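You operate a simulated robot arm through the tools that you are given. There is no shell and no other tool.

Carry out the task below with a simulated robot arm. There is one attempt and no reset: what you move stays moved.

TASK
Lock out the rig and vent its air.
Fine: stop button in, key off, main switch off, lock bar across, air valve to vent, in that order. The screen ends dark, the gauge at 0.

It is judged by the outcome, as a careful person would: the job done as asked, and still so three seconds after it is handed in. It fails if anything else is knocked over, pushed out of place, dropped, spilled or broken.

THE ROBOT
A 6-joint arm with a two-finger parallel gripper, fixed in place. Base frame: the origin is at the foot of the arm, x ahead of it, y to its left, z up. Units: mm, degrees, N and s.
With the tool pointing down near the work surface it reaches from about 180 to 640 mm from the base axis. Its first joint turns from -66.0 to 66.0 degrees. Payload 2.7 kg.
Tool frame: the origin (TCP) lies between the finger pads and is the grasp point; the fingertips stand 23 mm ahead of it; z points along the fingers, y is the line along which they close. Largest opening 94 mm; finger width 38, thickness 10; the body of the gripper, 54 by 96 mm, starts 39 mm behind the TCP.
Orientation is told as [roll, pitch, yaw] about the base's x, y, z axes, in that order, counted from this pose: with the fingers straight down and closing along the base's y, the tool's x points along the base's -x, its y along +y and its z along -z.

THE INTERFACE
- The arm moves only by the tool drive_tool. Its arguments are lists of equal length, an entry for each row: "turn": the turn, a rotation vector about the base's x, y, z in units of 5 degrees (1.0 is 5 degrees), a list of three; "xyz": the shift along the base's x, y, z in units of 20 mm (1.0 is 20 mm), a list of three; "grip": the gripper command, from -1 (shut) to 1 (fully open), values between in proportion. In form: {"turn": [[rx, ry, rz], ...], "xyz": [[dx, dy, dz], ...], "grip": [grip, ...]}. A call has 1 to 20 rows; each row shifts and turns the commanded pose from where the row before left it. A call with a number of a shift or a turn outside -1 to 1 is refused whole. Rows are played at 5 a second. More than 50 mm and 8.6 degrees between two rows, or a gripper value outside its range, and nothing of the call is played. Where a pose cannot be reached the arm comes as near as it can. A force on the tool above 40 N (or 10 N above the force at the start of the call, whichever is more), or a blocked arm, ends the call early, and 0.2 s more pass. The fingers move at their own pace (about 45 mm/s each) and stop on an object; they squeeze with about 33 N. The grip force told is the motor's: it shows also when the fingers shut on nothing. Time passes only in rows, and 0.2 s behind the last, so rows that do not move let the fingers close. It gives the time, the measured TCP pose, the force on the tool (base axes), the opening and the grip force at its end, in the units of the frame above (readings bear some noise), with the torque about the TCP (base axes, N m) and any sound that the robot's microphone picked up.
- Cameras (640 x 400 px; columns grow to the right, rows downward): "scene" is fixed at [91.4, -441, 1422.1]; the picture's right is [0.65, -0.76, 0.00], its down [-0.31, -0.26, -0.91] and it looks along [0.70, 0.59, -0.41] (base axes); focal length 364 px, centre (320, 200). "wrist" rides on the gripper at [86, 16, -75] in the tool frame; the picture's right is [-0.18, 0.98, 0.00], its down [-0.58, -0.11, -0.81] and it looks along [-0.79, -0.15, 0.59] (tool axes); focal length 243 px, centre (320, 200). There is no depth. A picture from a camera that has moved, and an enlarged one, comes with that camera's place and axes in the base frame and with its lens.
- grab_frame(camera): a new picture of that camera. The clock stands still meanwhile.
- close_up(camera, box): a new picture of the part [left, top, right, bottom] of that camera's present view, enlarged. The clock stands still meanwhile.
- close_job(): hands the job in; it is judged then, once.

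Places have to be worked out from the pictures, the camera data and where the tool is seen. Open the gripper and draw the arm clear of the work before you hand the job in, unless the task says otherwise.

The tools are called as name(argument=value, ...) on one line, values as JSON. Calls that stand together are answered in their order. drive_tool: Moves the arm, as the interface text tells. Its arguments: {"type":"object","properties":{"turn":{"type":"array"},"xyz":{"type":"array"},"grip":{"type":"array"}},"required":["turn","xyz","grip"]} The other tools are called the same way: grab_frame (camera) takes a picture; close_up (camera, box) takes an enlarged picture of a part of a camera's view; close_job () hands the job in.

At the start:

```text
t: 0.0
position: [408.9, 45.6, 1178.3]
tcp_rot: [0.0, -0.1, 0.0]
contact_force: [-0.4, 0.4, 0.1]
ft_torque: [0.03, 0.02, 0.0]
opening: 93.8
grasp_force: 0.1
```

scene: 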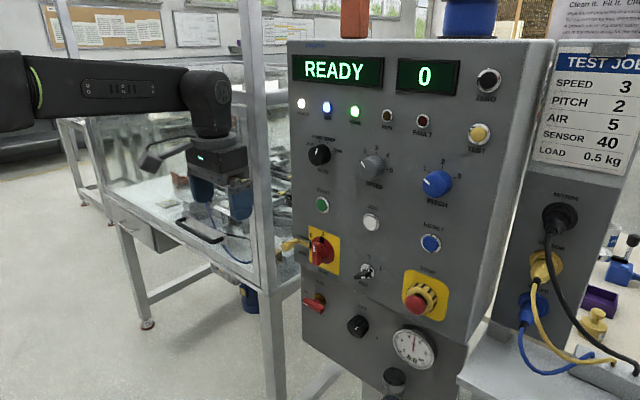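
wrist: 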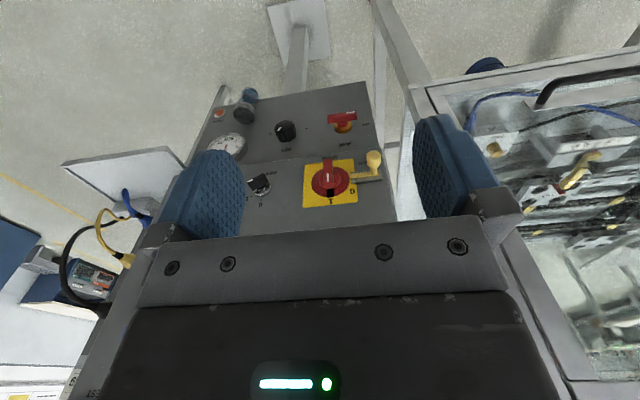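

The scene shows a control panel with a READY screen, stop button on a yellow plate, a selector with a red handle on yellow (main switch), key, and valves below. I look closer at each before moving.

close_up(camera="scene", box=[280, 220, 480, 400])

close_up(camera="scene", box=[280, 40, 560, 220])

close_up(camera="wrist", box=[180, 70, 420, 230])

```text
2.22 times, centred on (380, 310) of scene
camera zoom: at [91.4, -441.0, 1422.1], right [0.65, -0.76, 0.0], down [-0.31, -0.26, -0.91], along [0.7, 0.59, -0.41], focal length 809 px, centre (187, -44)
```

zoom: 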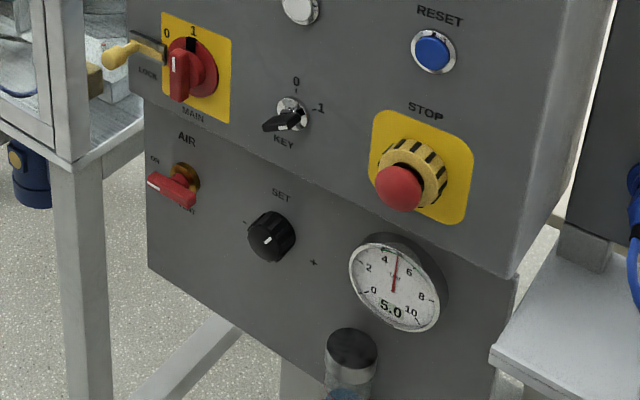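

```text
2.22 times, centred on (420, 130) of scene
camera zoom: at [91.4, -441.0, 1422.1], right [0.65, -0.76, 0.0], down [-0.31, -0.26, -0.91], along [0.7, 0.59, -0.41], focal length 809 px, centre (98, 356)
```

zoom: 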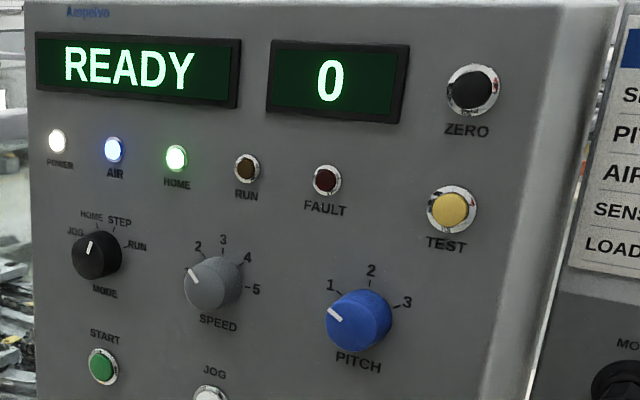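

```text
2.50 times, centred on (300, 150) of wrist
camera zoom: at [320.9, 61.0, 1252.6], right [0.18, 0.98, 0.0], down [0.58, -0.11, 0.81], along [0.79, -0.15, -0.59], focal length 606 px, centre (370, 325)
```

zoom: 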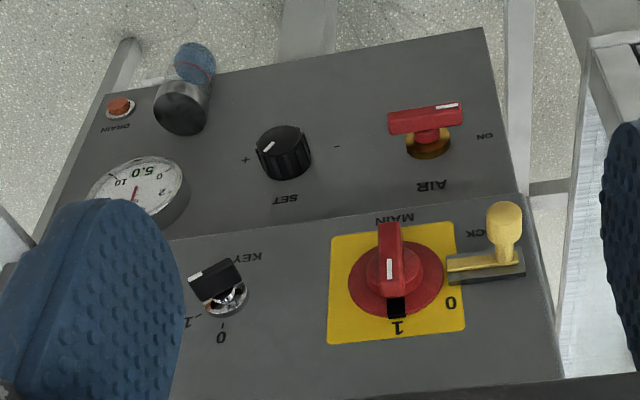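

The panel's main switch comes out at about (640, 18, 980), the key at (638, -106, 976) and the air valve at (665, 48, 798) from two-view triangulation. I draw the tool back and tilt it up so that the wrist camera looks at the panel frontally.

drive_tool(turn=[[0, -1, 0], [0, -1, 0], [0, -1, 0], [0, -1, 0], [0, -1, 0], [0, -1, 0]], xyz=[[-0.5, 0, 0], [-0.5, -0.5, 0], [-0.5, -0.5, 0], [-0.5, -0.5, 0], [-0.5, -0.5, 0], [-0.5, -0.5, 0]], grip=[1, 1, 1, 1, 1, 1])

grab_frame(camera="wrist")

grab_frame(camera="scene")

```text
t: 1.4
position: [349.7, -3.4, 1175.9]
tcp_rot: [0.0, -30.1, 0.1]
contact_force: [0.0, 0.1, 0.5]
ft_torque: [-0.01, 0.04, -0.01]
opening: 93.7
grasp_force: 0.1
```

```text
taken
camera wrist: at [236.6, 11.4, 1197.4], right [0.16, 0.98, 0.09], down [0.1, -0.11, 0.99], along [0.98, -0.15, -0.11], focal length 243 px, centre (320, 200)
```

wrist: 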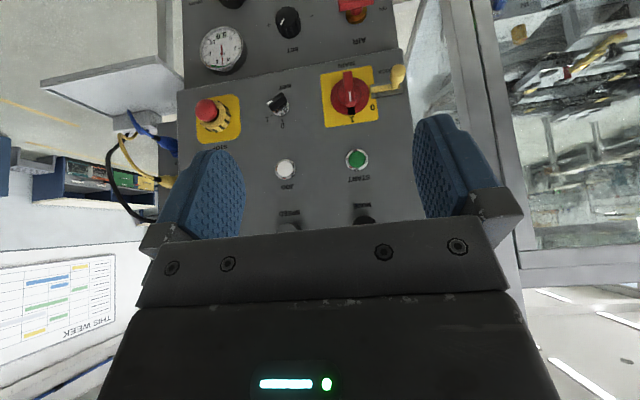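

```text
taken
```

scene: 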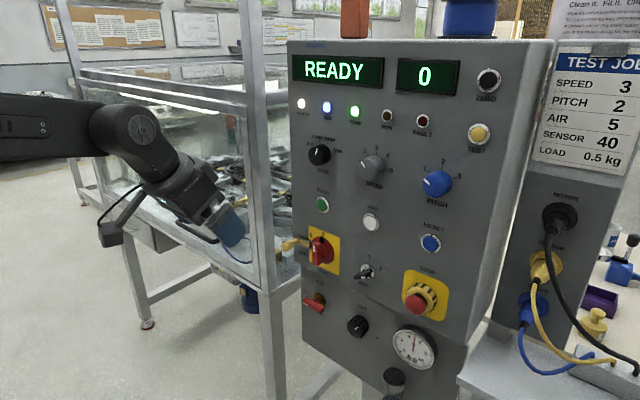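

Now the wrist camera looks nearly square on at the panel (upside down). I enlarge the relevant part.

close_up(camera="wrist", box=[180, 0, 420, 150])

close_up(camera="wrist", box=[300, 40, 420, 140])

close_up(camera="wrist", box=[180, 80, 310, 160])

close_up(camera="scene", box=[275, 225, 395, 300])

close_up(camera="scene", box=[285, 270, 385, 345])

```text
2.67 times, centred on (300, 75) of wrist
camera zoom: at [236.6, 11.4, 1197.4], right [0.16, 0.98, 0.09], down [0.1, -0.11, 0.99], along [0.98, -0.15, -0.11], focal length 647 px, centre (373, 533)
```

zoom: 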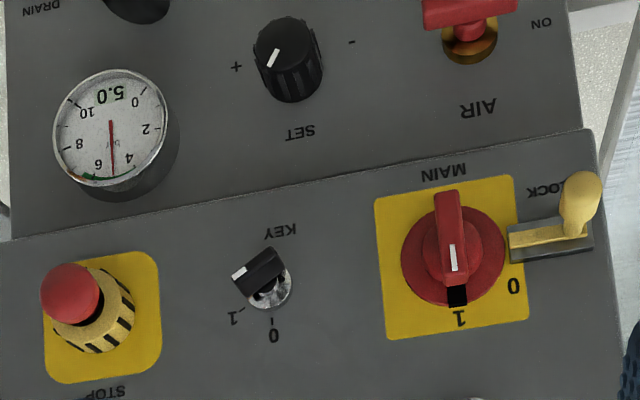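

```text
4.00 times, centred on (360, 90) of wrist
camera zoom: at [236.6, 11.4, 1197.4], right [0.16, 0.98, 0.09], down [0.1, -0.11, 0.99], along [0.98, -0.15, -0.11], focal length 970 px, centre (160, 640)
```

zoom: 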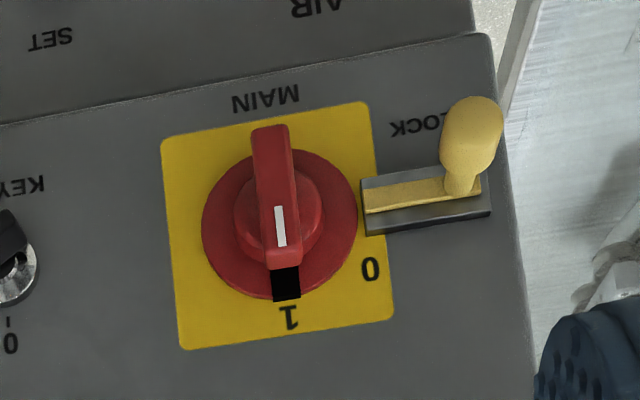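

```text
4.92 times, centred on (245, 120) of wrist
camera zoom: at [236.6, 11.4, 1197.4], right [0.16, 0.98, 0.09], down [0.1, -0.11, 0.99], along [0.98, -0.15, -0.11], focal length 1194 px, centre (689, 594)
```

zoom: 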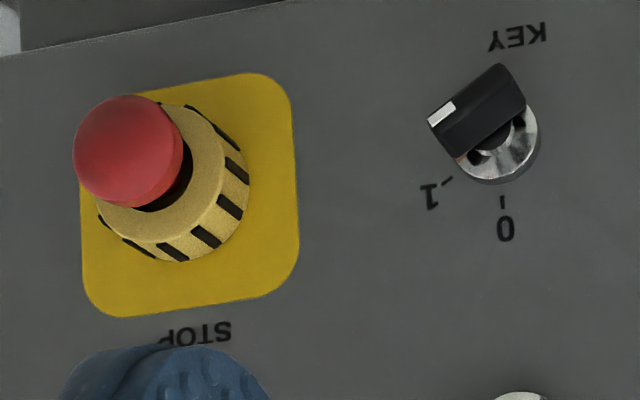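

```text
5.33 times, centred on (335, 262) of scene
camera zoom: at [91.4, -441.0, 1422.1], right [0.65, -0.76, 0.0], down [-0.31, -0.26, -0.91], along [0.7, 0.59, -0.41], focal length 1941 px, centre (240, -133)
```

zoom: 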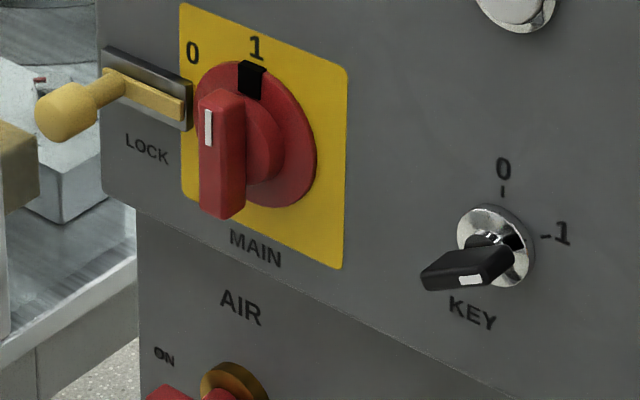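

```text
5.33 times, centred on (335, 308) of scene
camera zoom: at [91.4, -441.0, 1422.1], right [0.65, -0.76, 0.0], down [-0.31, -0.26, -0.91], along [0.7, 0.59, -0.41], focal length 1941 px, centre (240, -373)
```

zoom: 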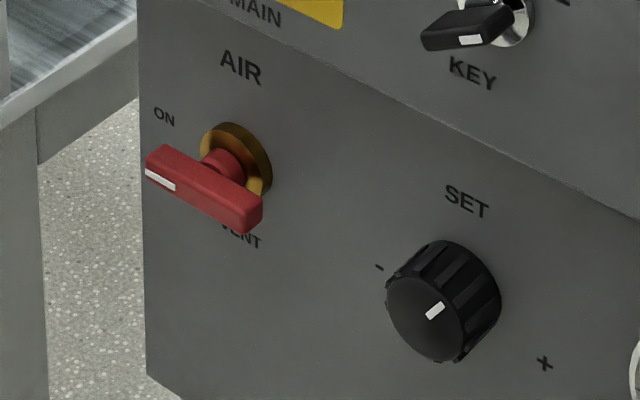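

The upper panel comes out vertical at x≈646 (stop axis y≈-231, z≈974; key y≈-106, z≈975 at "1"; main switch y≈19, z≈977 with its bar vertical), the lower panel at x≈668 (air valve y≈47, z≈800). I now point the tool along +x, close the fingers and go to a standoff in front of the stop button.

drive_tool(turn=[[0, -1, 0], [0, -1, 0], [0, -1, 0], [0, -1, 0], [0, -1, 0], [0, -1, 0], [0, -1, 0], [0, -1, 0], [0, -1, 0], [0, -1, 0], [0, -1, 0], [0, -1, 0]], xyz=[[0.54, -0.95, -0.4], [0.54, -0.95, -0.4], [0.54, -0.95, -0.4], [0.54, -0.95, -0.4], [0.54, -0.95, -0.4], [0.54, -0.95, -0.4], [0.54, -0.95, -0.4], [0.54, -0.95, -0.4], [0.54, -0.95, -0.4], [0.54, -0.95, -0.4], [0.54, -0.95, -0.4], [0.54, -0.95, -0.4]], grip=[-1, -1, -1, -1, -1, -1, -1, -1, -1, -1, -1, -1])

grab_frame(camera="scene")

grab_frame(camera="wrist")

```text
t: 4.0
position: [475.9, -234.6, 1083.2]
tcp_rot: [-157.1, -89.8, 157.1]
contact_force: [0.8, -0.1, -0.3]
ft_torque: [0.03, -0.02, 0.02]
opening: 0.0
grasp_force: 32.6
```

```text
taken
```

scene: 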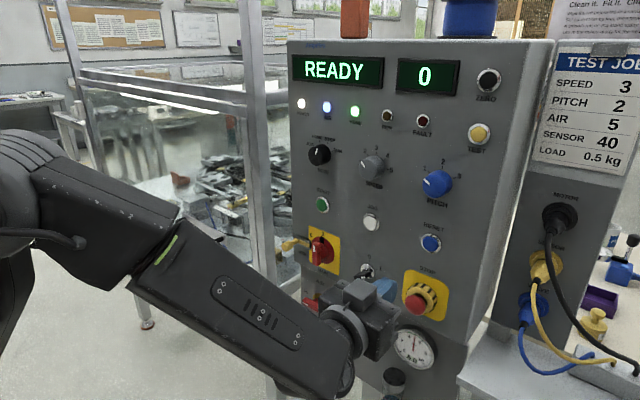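

```text
taken
camera wrist: at [400.7, -219.4, 996.5], right [0.0, 0.98, 0.18], down [-0.81, -0.11, 0.58], along [0.59, -0.15, 0.79], focal length 243 px, centre (320, 200)
```

wrist: 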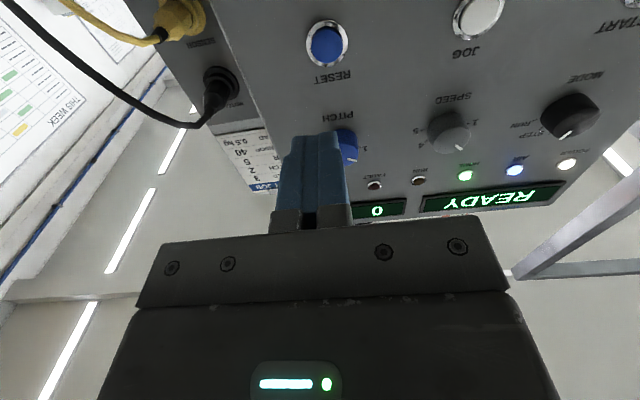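

The tool points straight along +x and is shut. I drop to the stop's height (z≈974, y≈-231) while staying back, then check.

drive_tool(turn=[[0, 0, 0], [0, 0, 0], [0, 0, 0], [0, 0, 0], [0, 0, 0], [0, 0, 0], [0, 0, 0], [0, 0, 0]], xyz=[[0, 0.03, -0.91], [0, 0.03, -0.91], [0, 0.03, -0.91], [0, 0.03, -0.91], [0.5, 0.03, -0.91], [0.8, 0.03, -0.91], [1, 0, 0], [1, 0, 0]], grip=[-1, -1, -1, -1, -1, -1, -1, -1])

close_up(camera="scene", box=[300, 220, 500, 345])

grab_frame(camera="scene")

```text
t: 5.8
position: [543.5, -229.7, 972.8]
tcp_rot: [-151.4, -90.0, 151.4]
contact_force: [0.2, -0.2, 0.4]
ft_torque: [0.0, 0.0, 0.01]
opening: 0.1
grasp_force: 33.3
```

```text
3.20 times, centred on (400, 282) of scene
camera zoom: at [91.4, -441.0, 1422.1], right [0.65, -0.76, 0.0], down [-0.31, -0.26, -0.91], along [0.7, 0.59, -0.41], focal length 1165 px, centre (64, -64)
```

zoom: 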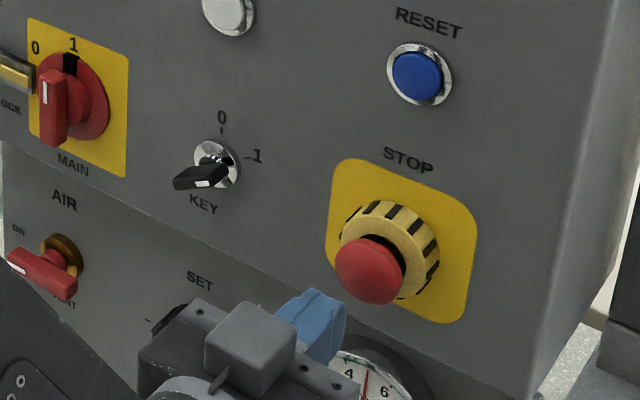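

```text
taken
```

scene: 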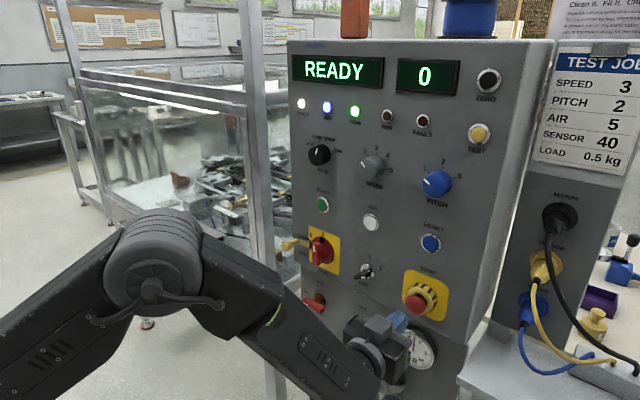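

The tool tip projects right where expected, so the calibration holds. I advance along +x in small steps toward the stop mushroom, watching force and sound.

drive_tool(turn=[[0, 0, 0], [0, 0, 0], [0, 0, 0], [0, 0, 0], [0, 0, 0], [0, 0, 0], [0, 0, 0], [0, 0, 0]], xyz=[[0.5, -0.05, 0.05], [0.25, 0, 0], [0.25, 0, 0], [0.2, 0, 0], [0.2, 0, 0], [0.2, 0, 0], [0.15, 0, 0], [0.15, 0, 0]], grip=[-1, -1, -1, -1, -1, -1, -1, -1])

close_up(camera="scene", box=[340, 240, 480, 330])

```text
t: 7.6
position: [582.4, -230.2, 973.3]
tcp_rot: [-143.4, -90.0, 143.5]
contact_force: [-9.1, 1.6, 2.1]
ft_torque: [0.01, -0.05, 0.08]
opening: 0.0
grasp_force: 32.8
heard: click
```

```text
4.44 times, centred on (410, 285) of scene
camera zoom: at [91.1, -440.9, 1422.1], right [0.65, -0.76, 0.0], down [-0.31, -0.26, -0.91], along [0.7, 0.59, -0.41], focal length 1618 px, centre (-80, -178)
```

zoom: 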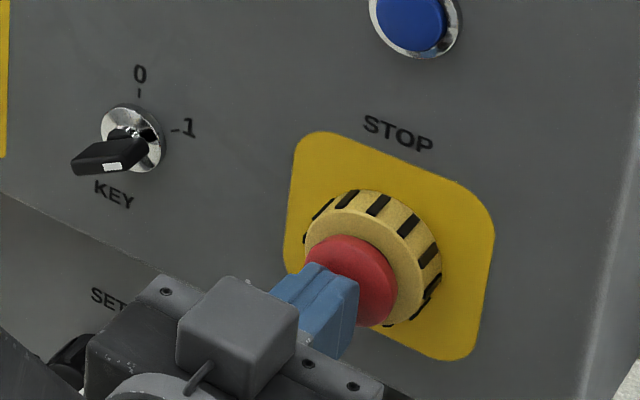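

A click was heard with about 9 N contact. I back off straight and check that the button stays in and what the screen shows.

drive_tool(turn=[[0, 0, 0], [0, 0, 0], [0, 0, 0], [0, 0, 0]], xyz=[[-0.5, 0, 0], [-1, 0, 0], [-1, 0, 0], [-1, 0, 0]], grip=[-1, -1, -1, -1])

close_up(camera="scene", box=[340, 240, 480, 330])

grab_frame(camera="scene")

```text
t: 8.6
position: [514.4, -229.5, 974.7]
tcp_rot: [-128.8, -89.8, 128.9]
contact_force: [-0.9, -0.7, -1.0]
ft_torque: [-0.02, 0.01, -0.02]
opening: 0.0
grasp_force: 33.2
```

```text
4.44 times, centred on (410, 285) of scene
camera zoom: at [91.4, -441.0, 1422.1], right [0.65, -0.76, 0.0], down [-0.31, -0.26, -0.91], along [0.7, 0.59, -0.41], focal length 1618 px, centre (-80, -178)
```

zoom: 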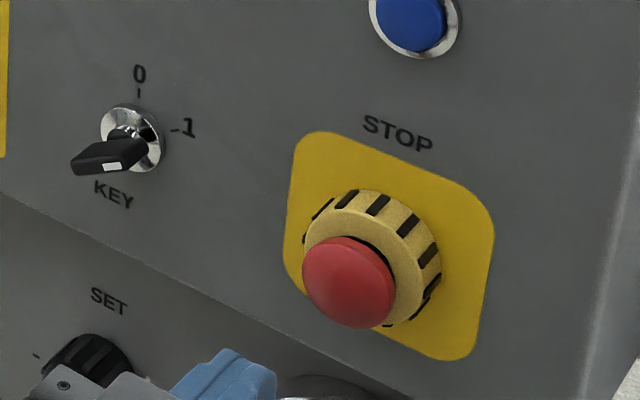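

```text
taken
```

scene: 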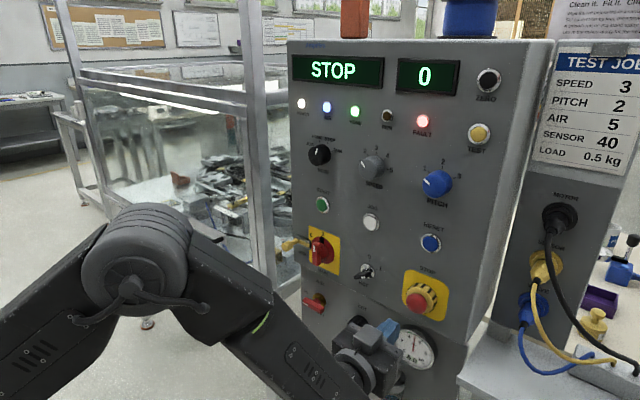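

The screen shows STOP and FAULT is lit, so the stop is latched. Next the key: I move to a standoff in front of it at (530, -106, 976), rolling the tool +60° so the fingers close across the key bow, opening them part way.

drive_tool(turn=[[1, 0, 0], [1, 0, 0], [1, 0, 0], [1, 0, 0], [1, 0, 0], [1, 0, 0], [1, 0, 0], [1, 0, 0], [1, 0, 0], [1, 0, 0], [1, 0, 0], [1, 0, 0], [0, 0, 0]], xyz=[[0, 0.515, 0], [0, 0.515, 0], [0, 0.515, 0], [0, 0.515, 0], [0, 0.515, 0], [0, 0.515, 0], [0, 0.515, 0], [0, 0.515, 0], [0, 0.515, 0.05], [0, 0.515, 0], [0, 0.515, 0], [0, 0.515, 0], [0, 0, 0]], grip=[-0.15, -0.15, -0.15, -0.15, -0.15, -0.15, -0.15, -0.15, -0.15, -0.15, -0.15, -0.15, -0.15])

close_up(camera="scene", box=[300, 225, 420, 300])

grab_frame(camera="wrist")

grab_frame(camera="scene")

```text
t: 11.4
position: [512.9, -104.1, 975.9]
tcp_rot: [90.0, -30.0, -90.1]
contact_force: [0.1, 0.1, 0.2]
ft_torque: [-0.01, -0.03, -0.01]
opening: 39.8
grasp_force: 0.1
```

```text
5.33 times, centred on (360, 262) of scene
camera zoom: at [91.4, -441.0, 1422.1], right [0.65, -0.76, 0.0], down [-0.31, -0.26, -0.91], along [0.7, 0.59, -0.41], focal length 1941 px, centre (107, -133)
```

zoom: 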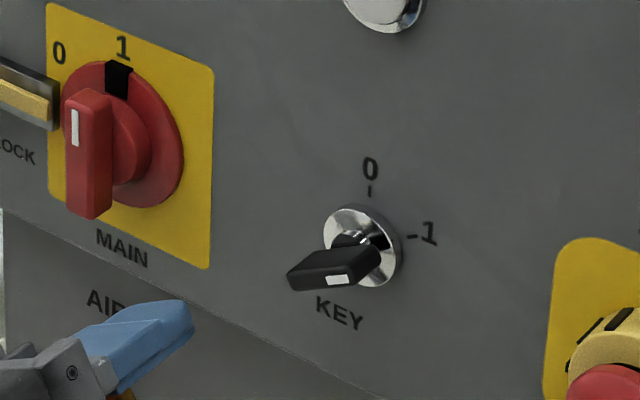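

```text
taken
camera wrist: at [438.2, -22.8, 945.7], right [0.0, 0.33, 0.94], down [-0.81, -0.56, 0.2], along [0.59, -0.76, 0.27], focal length 243 px, centre (320, 200)
```

wrist: 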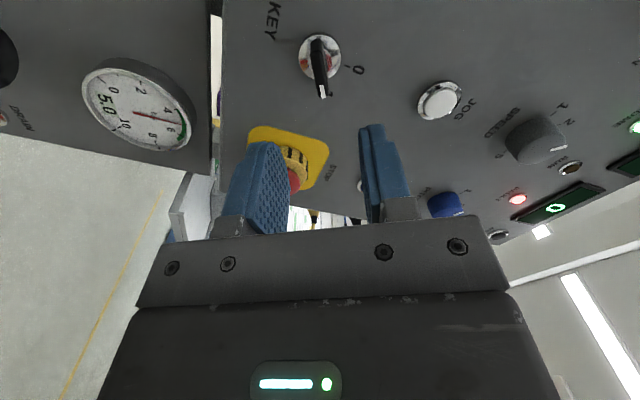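

```text
taken
```

scene: 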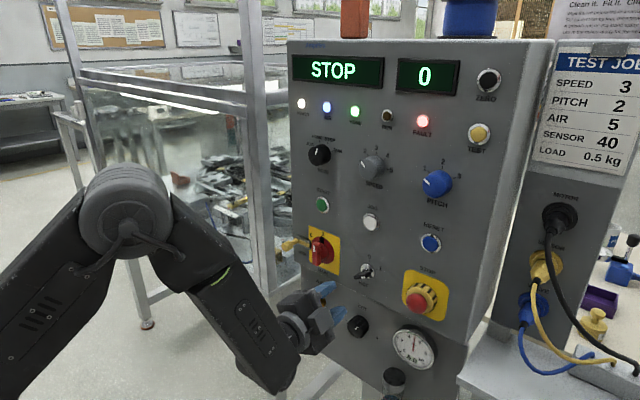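

The wrist camera now sees the key between the finger directions; I enlarge it to verify the bow's axis and tilt.

close_up(camera="wrist", box=[260, 0, 400, 110])

```text
3.64 times, centred on (330, 55) of wrist
camera zoom: at [438.2, -22.8, 945.7], right [0.0, 0.33, 0.94], down [-0.81, -0.56, 0.2], along [0.59, -0.76, 0.27], focal length 882 px, centre (284, 727)
```

zoom: 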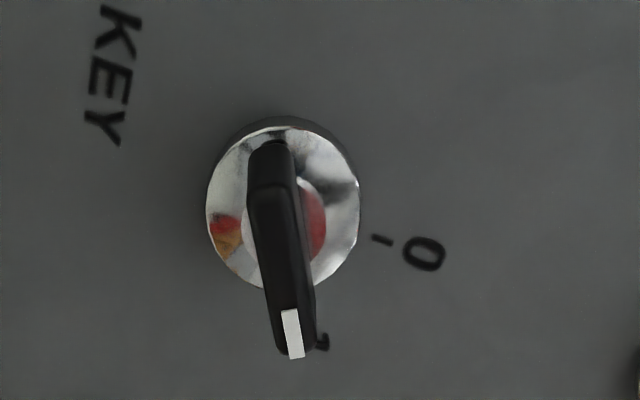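

Two views agree that the key bow is centred on (611, -105, 975.3), 32 mm long, about 8 mm thick, tilted ~61° – matching the tool. I advance until the tips are at x≈634 and close on it.

drive_tool(turn=[[0, 0, 0], [0, 0, 0], [0, 0, 0], [0, 0, 0], [0, 0, 0], [0, 0, 0], [0, 0, 0], [0, 0, 0], [0, 0, 0]], xyz=[[1, -0.05, -0.03], [1, 0, 0], [1, 0, 0], [1, 0, 0], [0.8, 0, 0], [0, 0, 0], [0, 0, 0], [0, 0, 0], [0, 0, 0]], grip=[-0.15, -0.15, -0.15, -0.15, -0.15, -0.15, -1, -1, -1])

close_up(camera="scene", box=[300, 225, 420, 300])

grab_frame(camera="wrist")

```text
t: 13.4
position: [609.2, -105.7, 975.9]
tcp_rot: [90.1, -30.2, -90.1]
contact_force: [-2.5, 5.9, 8.1]
ft_torque: [0.05, 0.49, -0.12]
opening: 8.8
grasp_force: 44.9
```

```text
5.33 times, centred on (360, 262) of scene
camera zoom: at [91.2, -440.8, 1422.2], right [0.65, -0.76, 0.0], down [-0.31, -0.26, -0.91], along [0.7, 0.59, -0.41], focal length 1941 px, centre (107, -133)
```

zoom: 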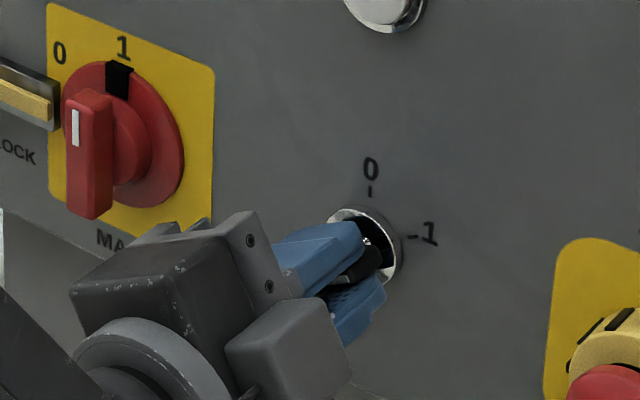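

```text
taken
camera wrist: at [533.0, -23.5, 945.7], right [0.0, 0.33, 0.94], down [-0.81, -0.56, 0.19], along [0.59, -0.76, 0.27], focal length 243 px, centre (320, 200)
```

wrist: 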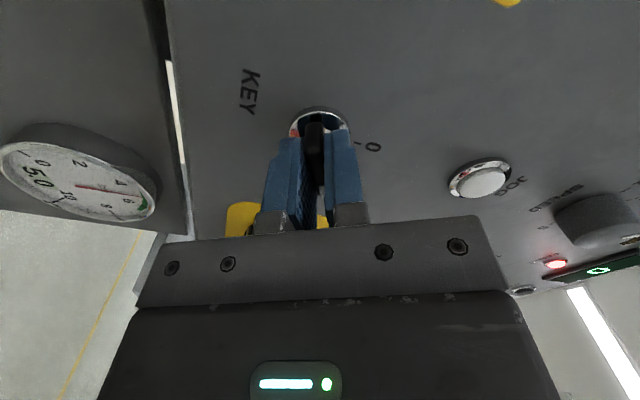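

The key is held (8.8 mm). A slight 10 N side load says the key sits ~0.5 mm to the upper left of the tool, so I correct that and turn 30° counter-clockwise first.

drive_tool(turn=[[0, 0, 0], [-1, 0, 0], [-1, 0, 0], [-1, 0, 0], [-1, 0, 0], [-1, 0, 0], [-1, 0, 0]], xyz=[[0, 0.02, 0.03], [0, 0, 0], [0, 0, 0], [0, 0, 0], [0, 0, 0], [0, 0, 0], [0, 0, 0]], grip=[-1, -1, -1, -1, -1, -1, -1])

close_up(camera="scene", box=[300, 225, 420, 300])

```text
t: 15.0
position: [607.3, -106.2, 975.9]
tcp_rot: [90.3, -60.2, -90.0]
contact_force: [6.9, 19.9, 12.0]
ft_torque: [0.03, 0.34, -0.26]
opening: 9.0
grasp_force: 45.1
```

```text
5.33 times, centred on (360, 262) of scene
camera zoom: at [91.4, -440.4, 1422.3], right [0.65, -0.76, 0.0], down [-0.31, -0.26, -0.91], along [0.7, 0.59, -0.41], focal length 1941 px, centre (107, -133)
```

zoom: 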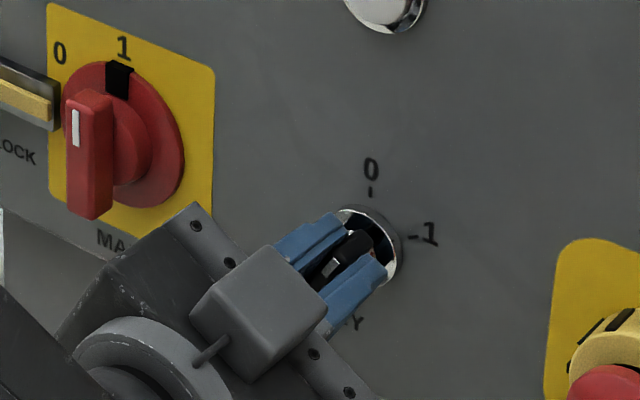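

The key follows. The side load grew to ~23 N toward +y, so I shift the tool ~1.6 mm that way to relieve it and continue the turn.

drive_tool(turn=[[0, 0, 0], [0, 0, 0], [-1, 0, 0], [-1, 0, 0], [-1, 0, 0]], xyz=[[0, 0.06, 0.02], [0, 0.04, 0.01], [0, 0, 0], [0, 0, 0], [0, 0, 0]], grip=[-1, -1, -1, -1, -1])

```text
t: 16.2
position: [607.8, -104.9, 975.9]
tcp_rot: [90.6, -75.1, -90.7]
contact_force: [20.9, 10.4, 6.8]
ft_torque: [0.0, -0.34, -0.21]
opening: 8.8
grasp_force: 44.7
```

There is now a 21 N pull along x, meaning the tool has crept back; I ease it forward ~1.2 mm and slightly toward +y to relieve that before finishing the turn.

drive_tool(turn=[[0, 0, 0], [0, 0, 0], [-0.4, 0, 0]], xyz=[[0.05, 0.02, 0.01], [0.03, 0.02, 0.0], [0, 0, 0]], grip=[-1, -1, -1])

close_up(camera="scene", box=[300, 225, 420, 300])

```text
t: 17.0
position: [606.8, -105.3, 976.5]
tcp_rot: [90.5, -77.0, -90.6]
contact_force: [-19.9, -0.2, 11.0]
ft_torque: [0.03, -1.26, -0.06]
opening: 9.1
grasp_force: 45.2
```

```text
5.33 times, centred on (360, 262) of scene
camera zoom: at [90.5, -440.9, 1422.2], right [0.65, -0.76, 0.0], down [-0.31, -0.26, -0.91], along [0.7, 0.59, -0.41], focal length 1941 px, centre (107, -133)
```

zoom: 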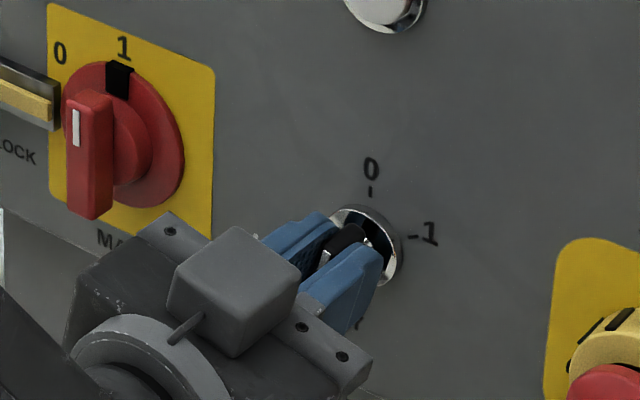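

The stiffness is high (1.6 mm moved the load from +21 to -20 N), so I undo half of it and continue turning in small steps.

drive_tool(turn=[[0, 0, 0], [-0.5, 0, 0], [-0.5, 0, 0]], xyz=[[-0.04, 0, 0.02], [0, 0, 0], [0, 0, 0]], grip=[-1, -1, -1])

```text
t: 17.8
position: [608.2, -105.5, 975.4]
tcp_rot: [89.9, -82.0, -89.8]
contact_force: [-9.6, -1.7, 2.9]
ft_torque: [0.0, -1.42, -0.19]
opening: 8.9
grasp_force: 45.0
```

Loads are low now. I continue turning to 60° total and a little beyond to feel for the end stop (torque about x).

drive_tool(turn=[[-0.5, 0, 0], [-0.5, 0, 0], [-0.5, 0, 0], [0, 0, 0]], xyz=[[-0.01, 0, 0], [-0.01, 0, 0], [0, 0, 0], [0, 0, 0]], grip=[-1, -1, -1, -1])

close_up(camera="scene", box=[300, 225, 420, 300])

grab_frame(camera="wrist")

close_up(camera="scene", box=[280, 40, 560, 220])

```text
t: 18.8
position: [608.6, -104.8, 975.9]
tcp_rot: [91.7, -89.6, -91.8]
contact_force: [-2.8, -3.3, 7.0]
ft_torque: [-0.03, 1.43, 0.08]
opening: 8.9
grasp_force: 44.7
```

```text
5.33 times, centred on (360, 262) of scene
camera zoom: at [91.2, -441.1, 1422.1], right [0.65, -0.76, 0.0], down [-0.31, -0.26, -0.91], along [0.7, 0.59, -0.41], focal length 1941 px, centre (107, -133)
```

zoom: 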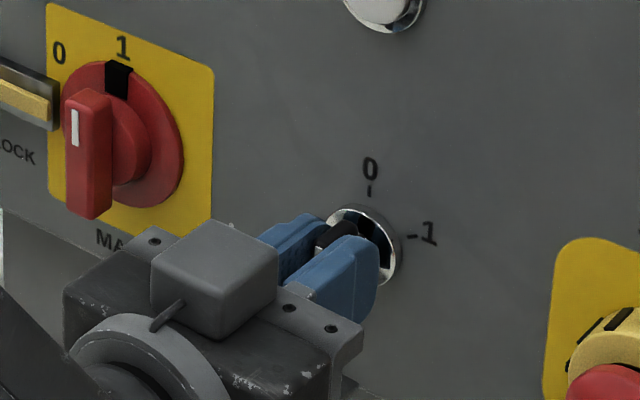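

```text
taken
camera wrist: at [533.1, -88.6, 889.4], right [0.0, 0.98, 0.19], down [-0.81, -0.11, 0.58], along [0.59, -0.15, 0.79], focal length 243 px, centre (320, 200)
```

wrist: 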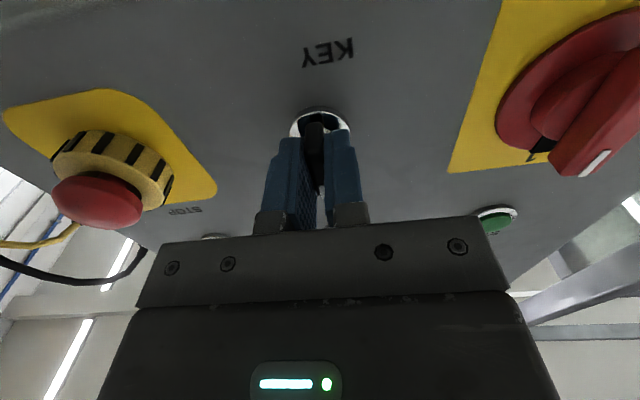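

```text
2.22 times, centred on (420, 130) of scene
camera zoom: at [91.2, -441.1, 1422.1], right [0.65, -0.76, 0.0], down [-0.31, -0.26, -0.91], along [0.7, 0.59, -0.41], focal length 809 px, centre (98, 356)
```

zoom: 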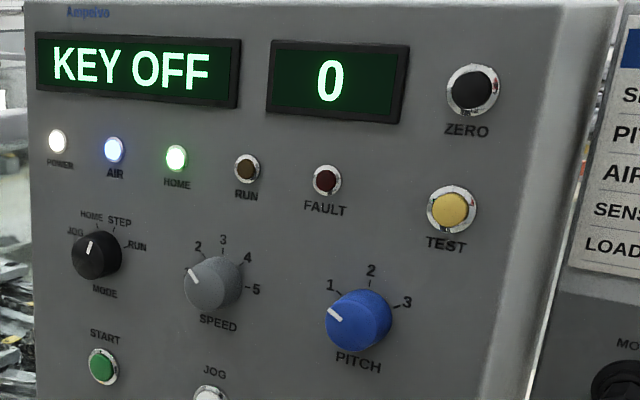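

The screen says KEY OFF. I give it 1.5° more to be sure it is fully at 0, then open the fingers and back straight off.

drive_tool(turn=[[-0.3, 0, 0], [0, 0, 0], [0, 0, 0], [0, 0, 0], [0, 0, 0]], xyz=[[0, 0, 0], [0, 0, 0], [0, 0, 0], [0, 0, 0], [0, 0, 0]], grip=[-1, -1, -0.15, -0.15, -0.15])

drive_tool(turn=[[0, 0, 0], [0, 0, 0], [0, 0, 0], [0, 0, 0], [0, 0, 0], [0, 0, 0]], xyz=[[-0.4, 0, 0], [-0.8, 0, 0], [-1, 0, 0], [-1, 0, 0], [-1, 0, 0], [-0.6, 0, 0]], grip=[-0.15, -0.15, -0.15, -0.15, -0.15, -0.15])

close_up(camera="scene", box=[300, 225, 420, 300])

grab_frame(camera="wrist")

```text
t: 20.0
position: [608.3, -105.6, 976.9]
tcp_rot: [-92.7, -88.9, 92.8]
contact_force: [-0.2, 0.2, 0.6]
ft_torque: [0.0, -0.01, -0.03]
opening: 39.4
grasp_force: 0.2
```

```text
t: 21.4
position: [510.4, -105.6, 975.8]
tcp_rot: [-93.3, -89.0, 93.4]
contact_force: [0.5, 0.1, 0.5]
ft_torque: [0.0, -0.02, 0.0]
opening: 40.1
grasp_force: 0.1
```

```text
5.33 times, centred on (360, 262) of scene
camera zoom: at [91.4, -441.0, 1422.1], right [0.65, -0.76, 0.0], down [-0.31, -0.26, -0.91], along [0.7, 0.59, -0.41], focal length 1941 px, centre (107, -133)
```

zoom: 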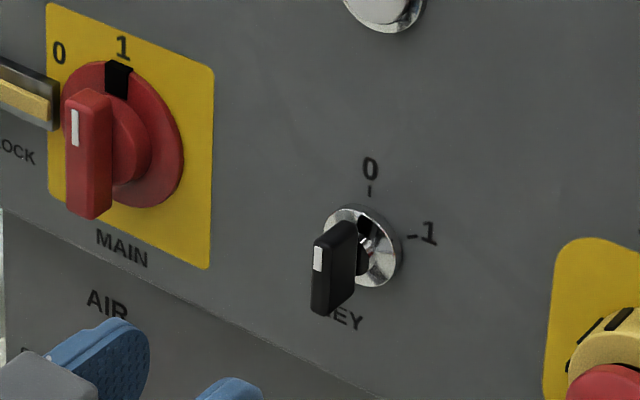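

```text
taken
camera wrist: at [436.2, -91.3, 888.6], right [0.0, 0.99, 0.17], down [-0.81, -0.1, 0.58], along [0.59, -0.13, 0.8], focal length 243 px, centre (320, 200)
```

wrist: 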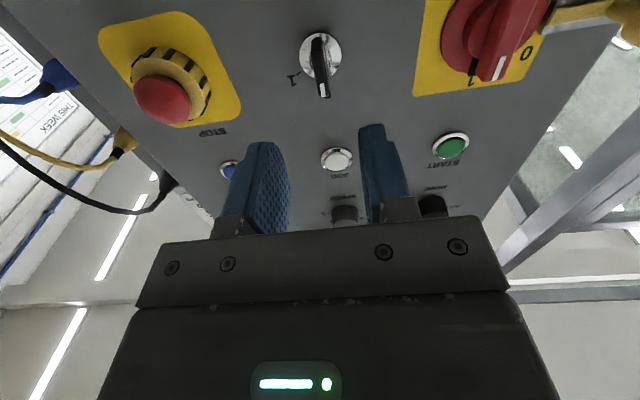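

The key points at 0. Now I move sideways to a standoff in front of the main switch (y≈19.7, z≈977.5), levelling the roll by 1° and opening a bit more.

drive_tool(turn=[[0.2, 0, 0], [0, 0, 0], [0, 0, 0], [0, 0, 0], [0, 0, 0], [0, 0, 0], [0, 0, 0], [0, 0, 0]], xyz=[[0, 0.9, 0], [0, 0.9, 0], [0, 0.9, 0.05], [0, 0.9, 0.05], [0, 0.9, 0], [0, 0.9, 0], [0, 0.86, 0], [0, 0, 0]], grip=[0.06, 0.06, 0.06, 0.06, 0.06, 0.06, 0.06, 0.06])

close_up(camera="scene", box=[275, 215, 395, 290])

grab_frame(camera="wrist")

close_up(camera="wrist", box=[240, 0, 480, 150])

```text
t: 23.2
position: [531.7, -41.2, 1007.5]
tcp_rot: [82.6, -89.1, -82.2]
contact_force: [-1.1, 0.4, -0.1]
ft_torque: [0.04, 0.01, -0.03]
opening: 49.9
grasp_force: 0.1
out of reach, approached as far as the arm can: row 2, 3, 4, 5, 6, 7
```

```text
5.33 times, centred on (335, 252) of scene
camera zoom: at [91.4, -441.0, 1422.1], right [0.65, -0.76, 0.0], down [-0.31, -0.26, -0.91], along [0.7, 0.59, -0.41], focal length 1941 px, centre (240, -80)
```

zoom: 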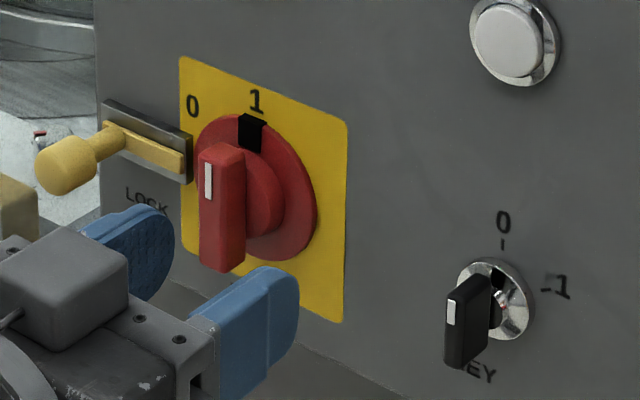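

```text
taken
camera wrist: at [455.4, -24.7, 920.8], right [-0.01, 0.98, 0.2], down [-0.8, -0.12, 0.58], along [0.59, -0.16, 0.79], focal length 243 px, centre (320, 200)
```

wrist: 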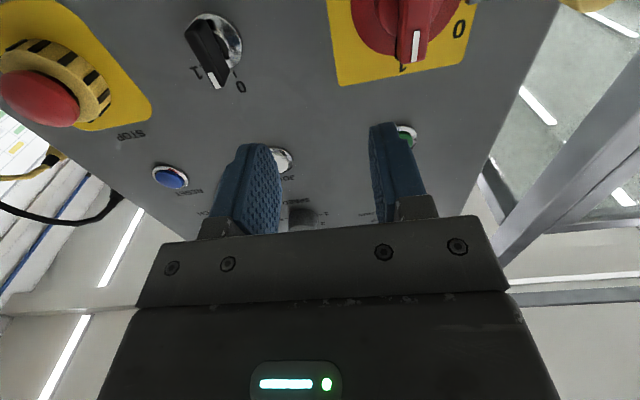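

```text
2.67 times, centred on (360, 75) of wrist
camera zoom: at [455.4, -24.7, 920.8], right [-0.01, 0.98, 0.2], down [-0.8, -0.12, 0.58], along [0.59, -0.16, 0.79], focal length 647 px, centre (213, 533)
```

zoom: 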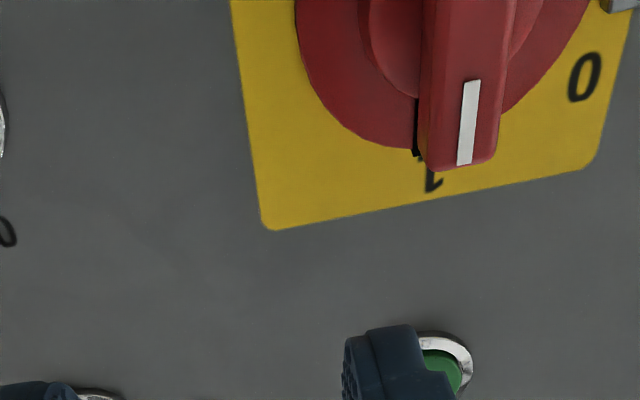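

The straight sideways move at x≈512 was inside the arm's inner reach limit, so it stopped at (532, -41, 1007). I go forward 30 mm first and read where the commanded pose is.

drive_tool(turn=[[0, 0, 0], [0, 0, 0]], xyz=[[0.8, 0, 0], [0.7, 0, 0]], grip=[0.06, 0.06])

```text
t: 23.8
position: [559.8, -43.6, 1010.3]
tcp_rot: [-83.3, -89.9, 84.0]
contact_force: [0.1, -0.5, 0.4]
ft_torque: [-0.03, 0.03, -0.02]
opening: 49.7
grasp_force: 0.1
out of reach, approached as far as the arm can: row 2
```

Evidence (barrier only near the arm's own vertical plane) suggests the wrist flipped its forearm roll when I pitched up off-centre, and now sits against that joint's limit. I'll back off to the right, pitch back down, centre at y≈0 and pitch up again in the arm's plane so the wrist stays unflipped.

drive_tool(turn=[[0, 0, 0], [0, 0, 0], [0, 0, 0], [0, 0, 0], [0, 0, 0], [0, 0, 0], [0, 0, 0], [0, 0, 0]], xyz=[[-0.5, -0.9, 0.45], [-0.5, -0.9, 0.45], [-0.5, -0.9, 0.45], [-0.5, -0.9, 0.45], [-0.5, -0.9, 0.45], [-0.5, -0.9, 0.45], [-0.5, -0.9, 0.45], [-0.5, -0.9, 0.45]], grip=[0.06, 0.06, 0.06, 0.06, 0.06, 0.06, 0.06, 0.06])

grab_frame(camera="scene")

```text
t: 25.6
position: [480.2, -190.1, 1079.8]
tcp_rot: [-113.5, -90.0, 113.5]
contact_force: [0.0, 1.1, 0.8]
ft_torque: [-0.02, -0.01, 0.0]
opening: 49.8
grasp_force: 0.1
```

```text
taken
```

scene: 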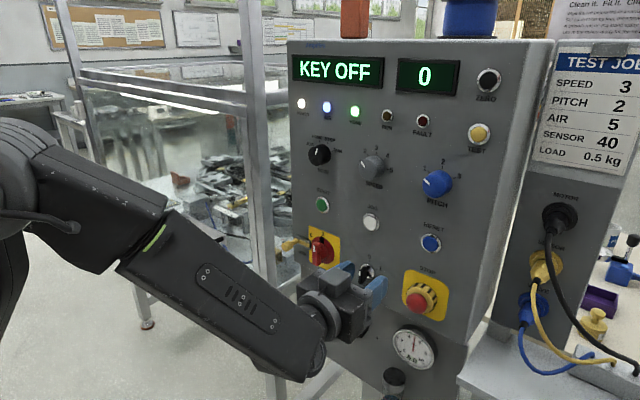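

That moved freely. Now I reverse the earlier pitch-up on the way back to (350, ~-50, 1176), pitch -30.

drive_tool(turn=[[0, 1, 0], [0, 1, 0], [0, 1, 0], [0, 1, 0], [0, 1, 0], [0, 1, 0], [0, 1, 0], [0, 1, 0], [0, 1, 0], [0, 1, 0], [0, 1, 0], [0, 1, 0]], xyz=[[-0.54, 0.4, 0.4], [-0.54, 0.4, 0.4], [-0.54, 0.5, 0.4], [-0.54, 0.5, 0.4], [-0.54, 0.5, 0.4], [-0.54, 0.7, 0.4], [-0.54, 0.8, 0.4], [-0.54, 0.9, 0.4], [-0.54, 0.9, 0.4], [-0.54, 0.95, 0.4], [-0.54, 0.95, 0.4], [-0.54, 0.95, 0.4]], grip=[0.06, 0.06, 0.06, 0.06, 0.06, 0.06, 0.06, 0.06, 0.06, 0.06, 0.06, 0.06])

grab_frame(camera="scene")

```text
t: 28.2
position: [349.6, -19.2, 1176.4]
tcp_rot: [0.0, -29.9, 0.0]
contact_force: [0.4, 0.5, 0.1]
ft_torque: [0.03, 0.01, -0.02]
opening: 49.8
grasp_force: 0.1
```

```text
taken
```

scene: 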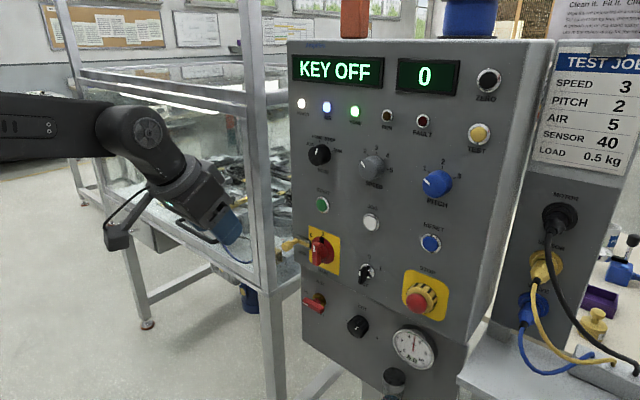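

Orientation is exact again at pitch -30. I centre to y=0 and pitch up to -90 while going forward to (530, 0, 1032), staying in the arm's plane.

drive_tool(turn=[[0, 0, 0], [0, -1, 0], [0, -1, 0], [0, -1, 0], [0, -1, 0], [0, -1, 0], [0, -1, 0], [0, -1, 0], [0, -1, 0], [0, -1, 0], [0, -1, 0], [0, -1, 0], [0, -1, 0]], xyz=[[0, 0.96, 0], [0.75, 0, -0.5], [0.75, 0, -0.5], [0.75, 0, -0.5], [0.75, 0, -0.5], [0.75, 0, -0.5], [0.75, 0, -0.5], [0.75, 0, -0.5], [0.75, 0, -0.5], [0.75, 0, -0.5], [0.75, 0, -0.5], [0.75, 0, -0.5], [0.75, 0, -0.5]], grip=[0.06, 0.06, 0.06, 0.06, 0.06, 0.06, 0.06, 0.06, 0.06, 0.06, 0.06, 0.06, 0.06])

grab_frame(camera="scene")

```text
t: 31.0
position: [501.6, 77.1, 1106.4]
tcp_rot: [3.4, -81.5, -7.2]
contact_force: [-0.5, 0.0, 0.1]
ft_torque: [0.02, 0.0, 0.04]
opening: 49.9
grasp_force: 0.2
out of reach, approached as far as the arm can: row 6, 7, 8, 9, 10, 11, 12, 13
```

```text
taken
```

scene: 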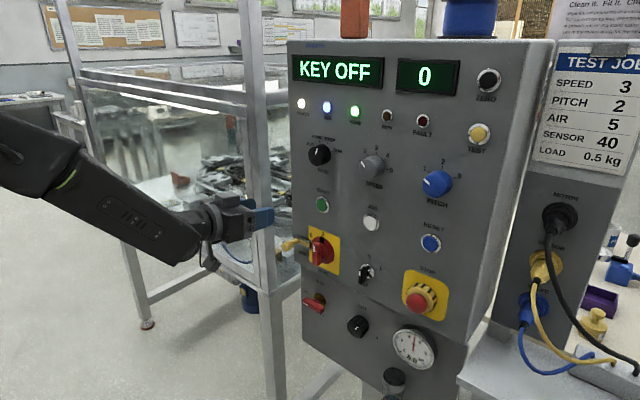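

It can't pass that way either: the wrist joint won't bend past straight, so near y≈0 a level tool isn't possible. Instead I'll work there with the tool pointing down-forward (~45°), pushing handles with shut fingertips; I first pitch back to -45° and re-level, moving to (520, 0, 1080).

drive_tool(turn=[[0, 1, 0], [0, 1, 0], [0, 1, 0], [0.09, 1, 0.17], [0.09, 1, 0.17], [0.1, 1, 0.17], [0.1, 1, 0.17], [0, 0.3, 0], [0, 0, 0]], xyz=[[0, 0, 0], [0, 0, 0], [0, -0.2, 0], [0, -0.6, 0], [0, -0.7, 0], [0, -0.8, 0], [0, -0.8, 0], [0.5, -0.8, -0.5], [0.4, 0, -0.5]], grip=[-1, -1, -1, -1, -1, -1, -1, -1, -1])

grab_frame(camera="scene")

grab_frame(camera="wrist")

```text
t: 33.0
position: [520.5, 3.2, 1087.4]
tcp_rot: [1.2, -44.9, -1.1]
contact_force: [0.4, -0.4, 0.2]
ft_torque: [0.0, -0.02, -0.03]
opening: 0.0
grasp_force: 32.7
out of reach, approached as far as the arm can: row 6
```

```text
taken
```

scene: 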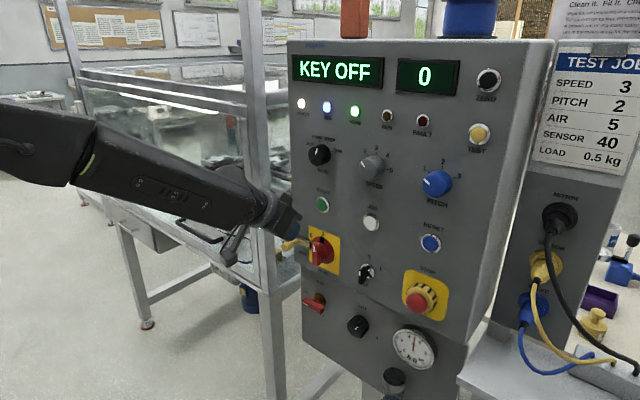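

```text
taken
camera wrist: at [405.9, 19.4, 1079.4], right [0.13, 0.98, 0.14], down [-0.16, -0.12, 0.98], along [0.98, -0.15, 0.14], focal length 243 px, centre (320, 200)
```

wrist: 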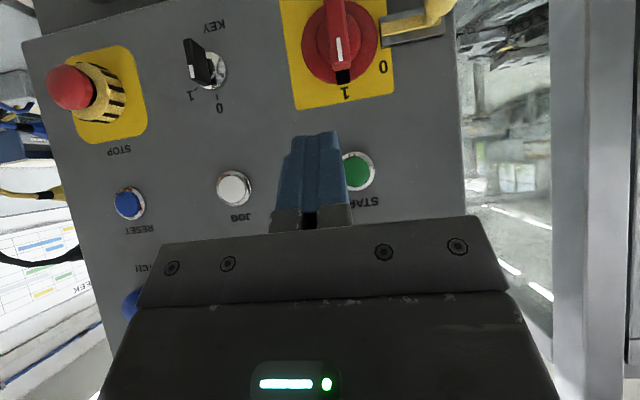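

The arm is now at pitch -45° near y=3 with low loads. I look closely at the fingertip profile before approaching the main switch's handle.

close_up(camera="scene", box=[235, 170, 355, 280])

close_up(camera="wrist", box=[240, 0, 480, 220])

```text
3.64 times, centred on (295, 225) of scene
camera zoom: at [91.4, -441.0, 1422.1], right [0.65, -0.76, 0.0], down [-0.31, -0.26, -0.91], along [0.7, 0.59, -0.41], focal length 1323 px, centre (411, 109)
```

zoom: 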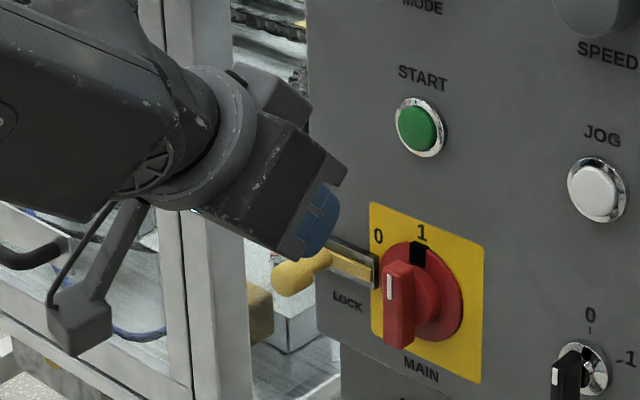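

```text
1.82 times, centred on (360, 110) of wrist
camera zoom: at [405.9, 19.4, 1079.4], right [0.13, 0.98, 0.14], down [-0.16, -0.12, 0.98], along [0.98, -0.15, 0.14], focal length 441 px, centre (247, 364)
```

zoom: 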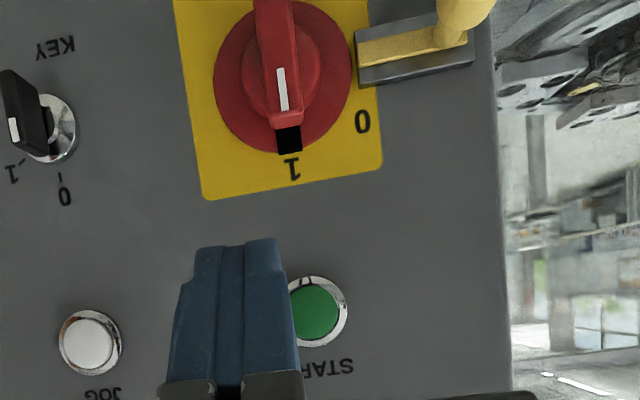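

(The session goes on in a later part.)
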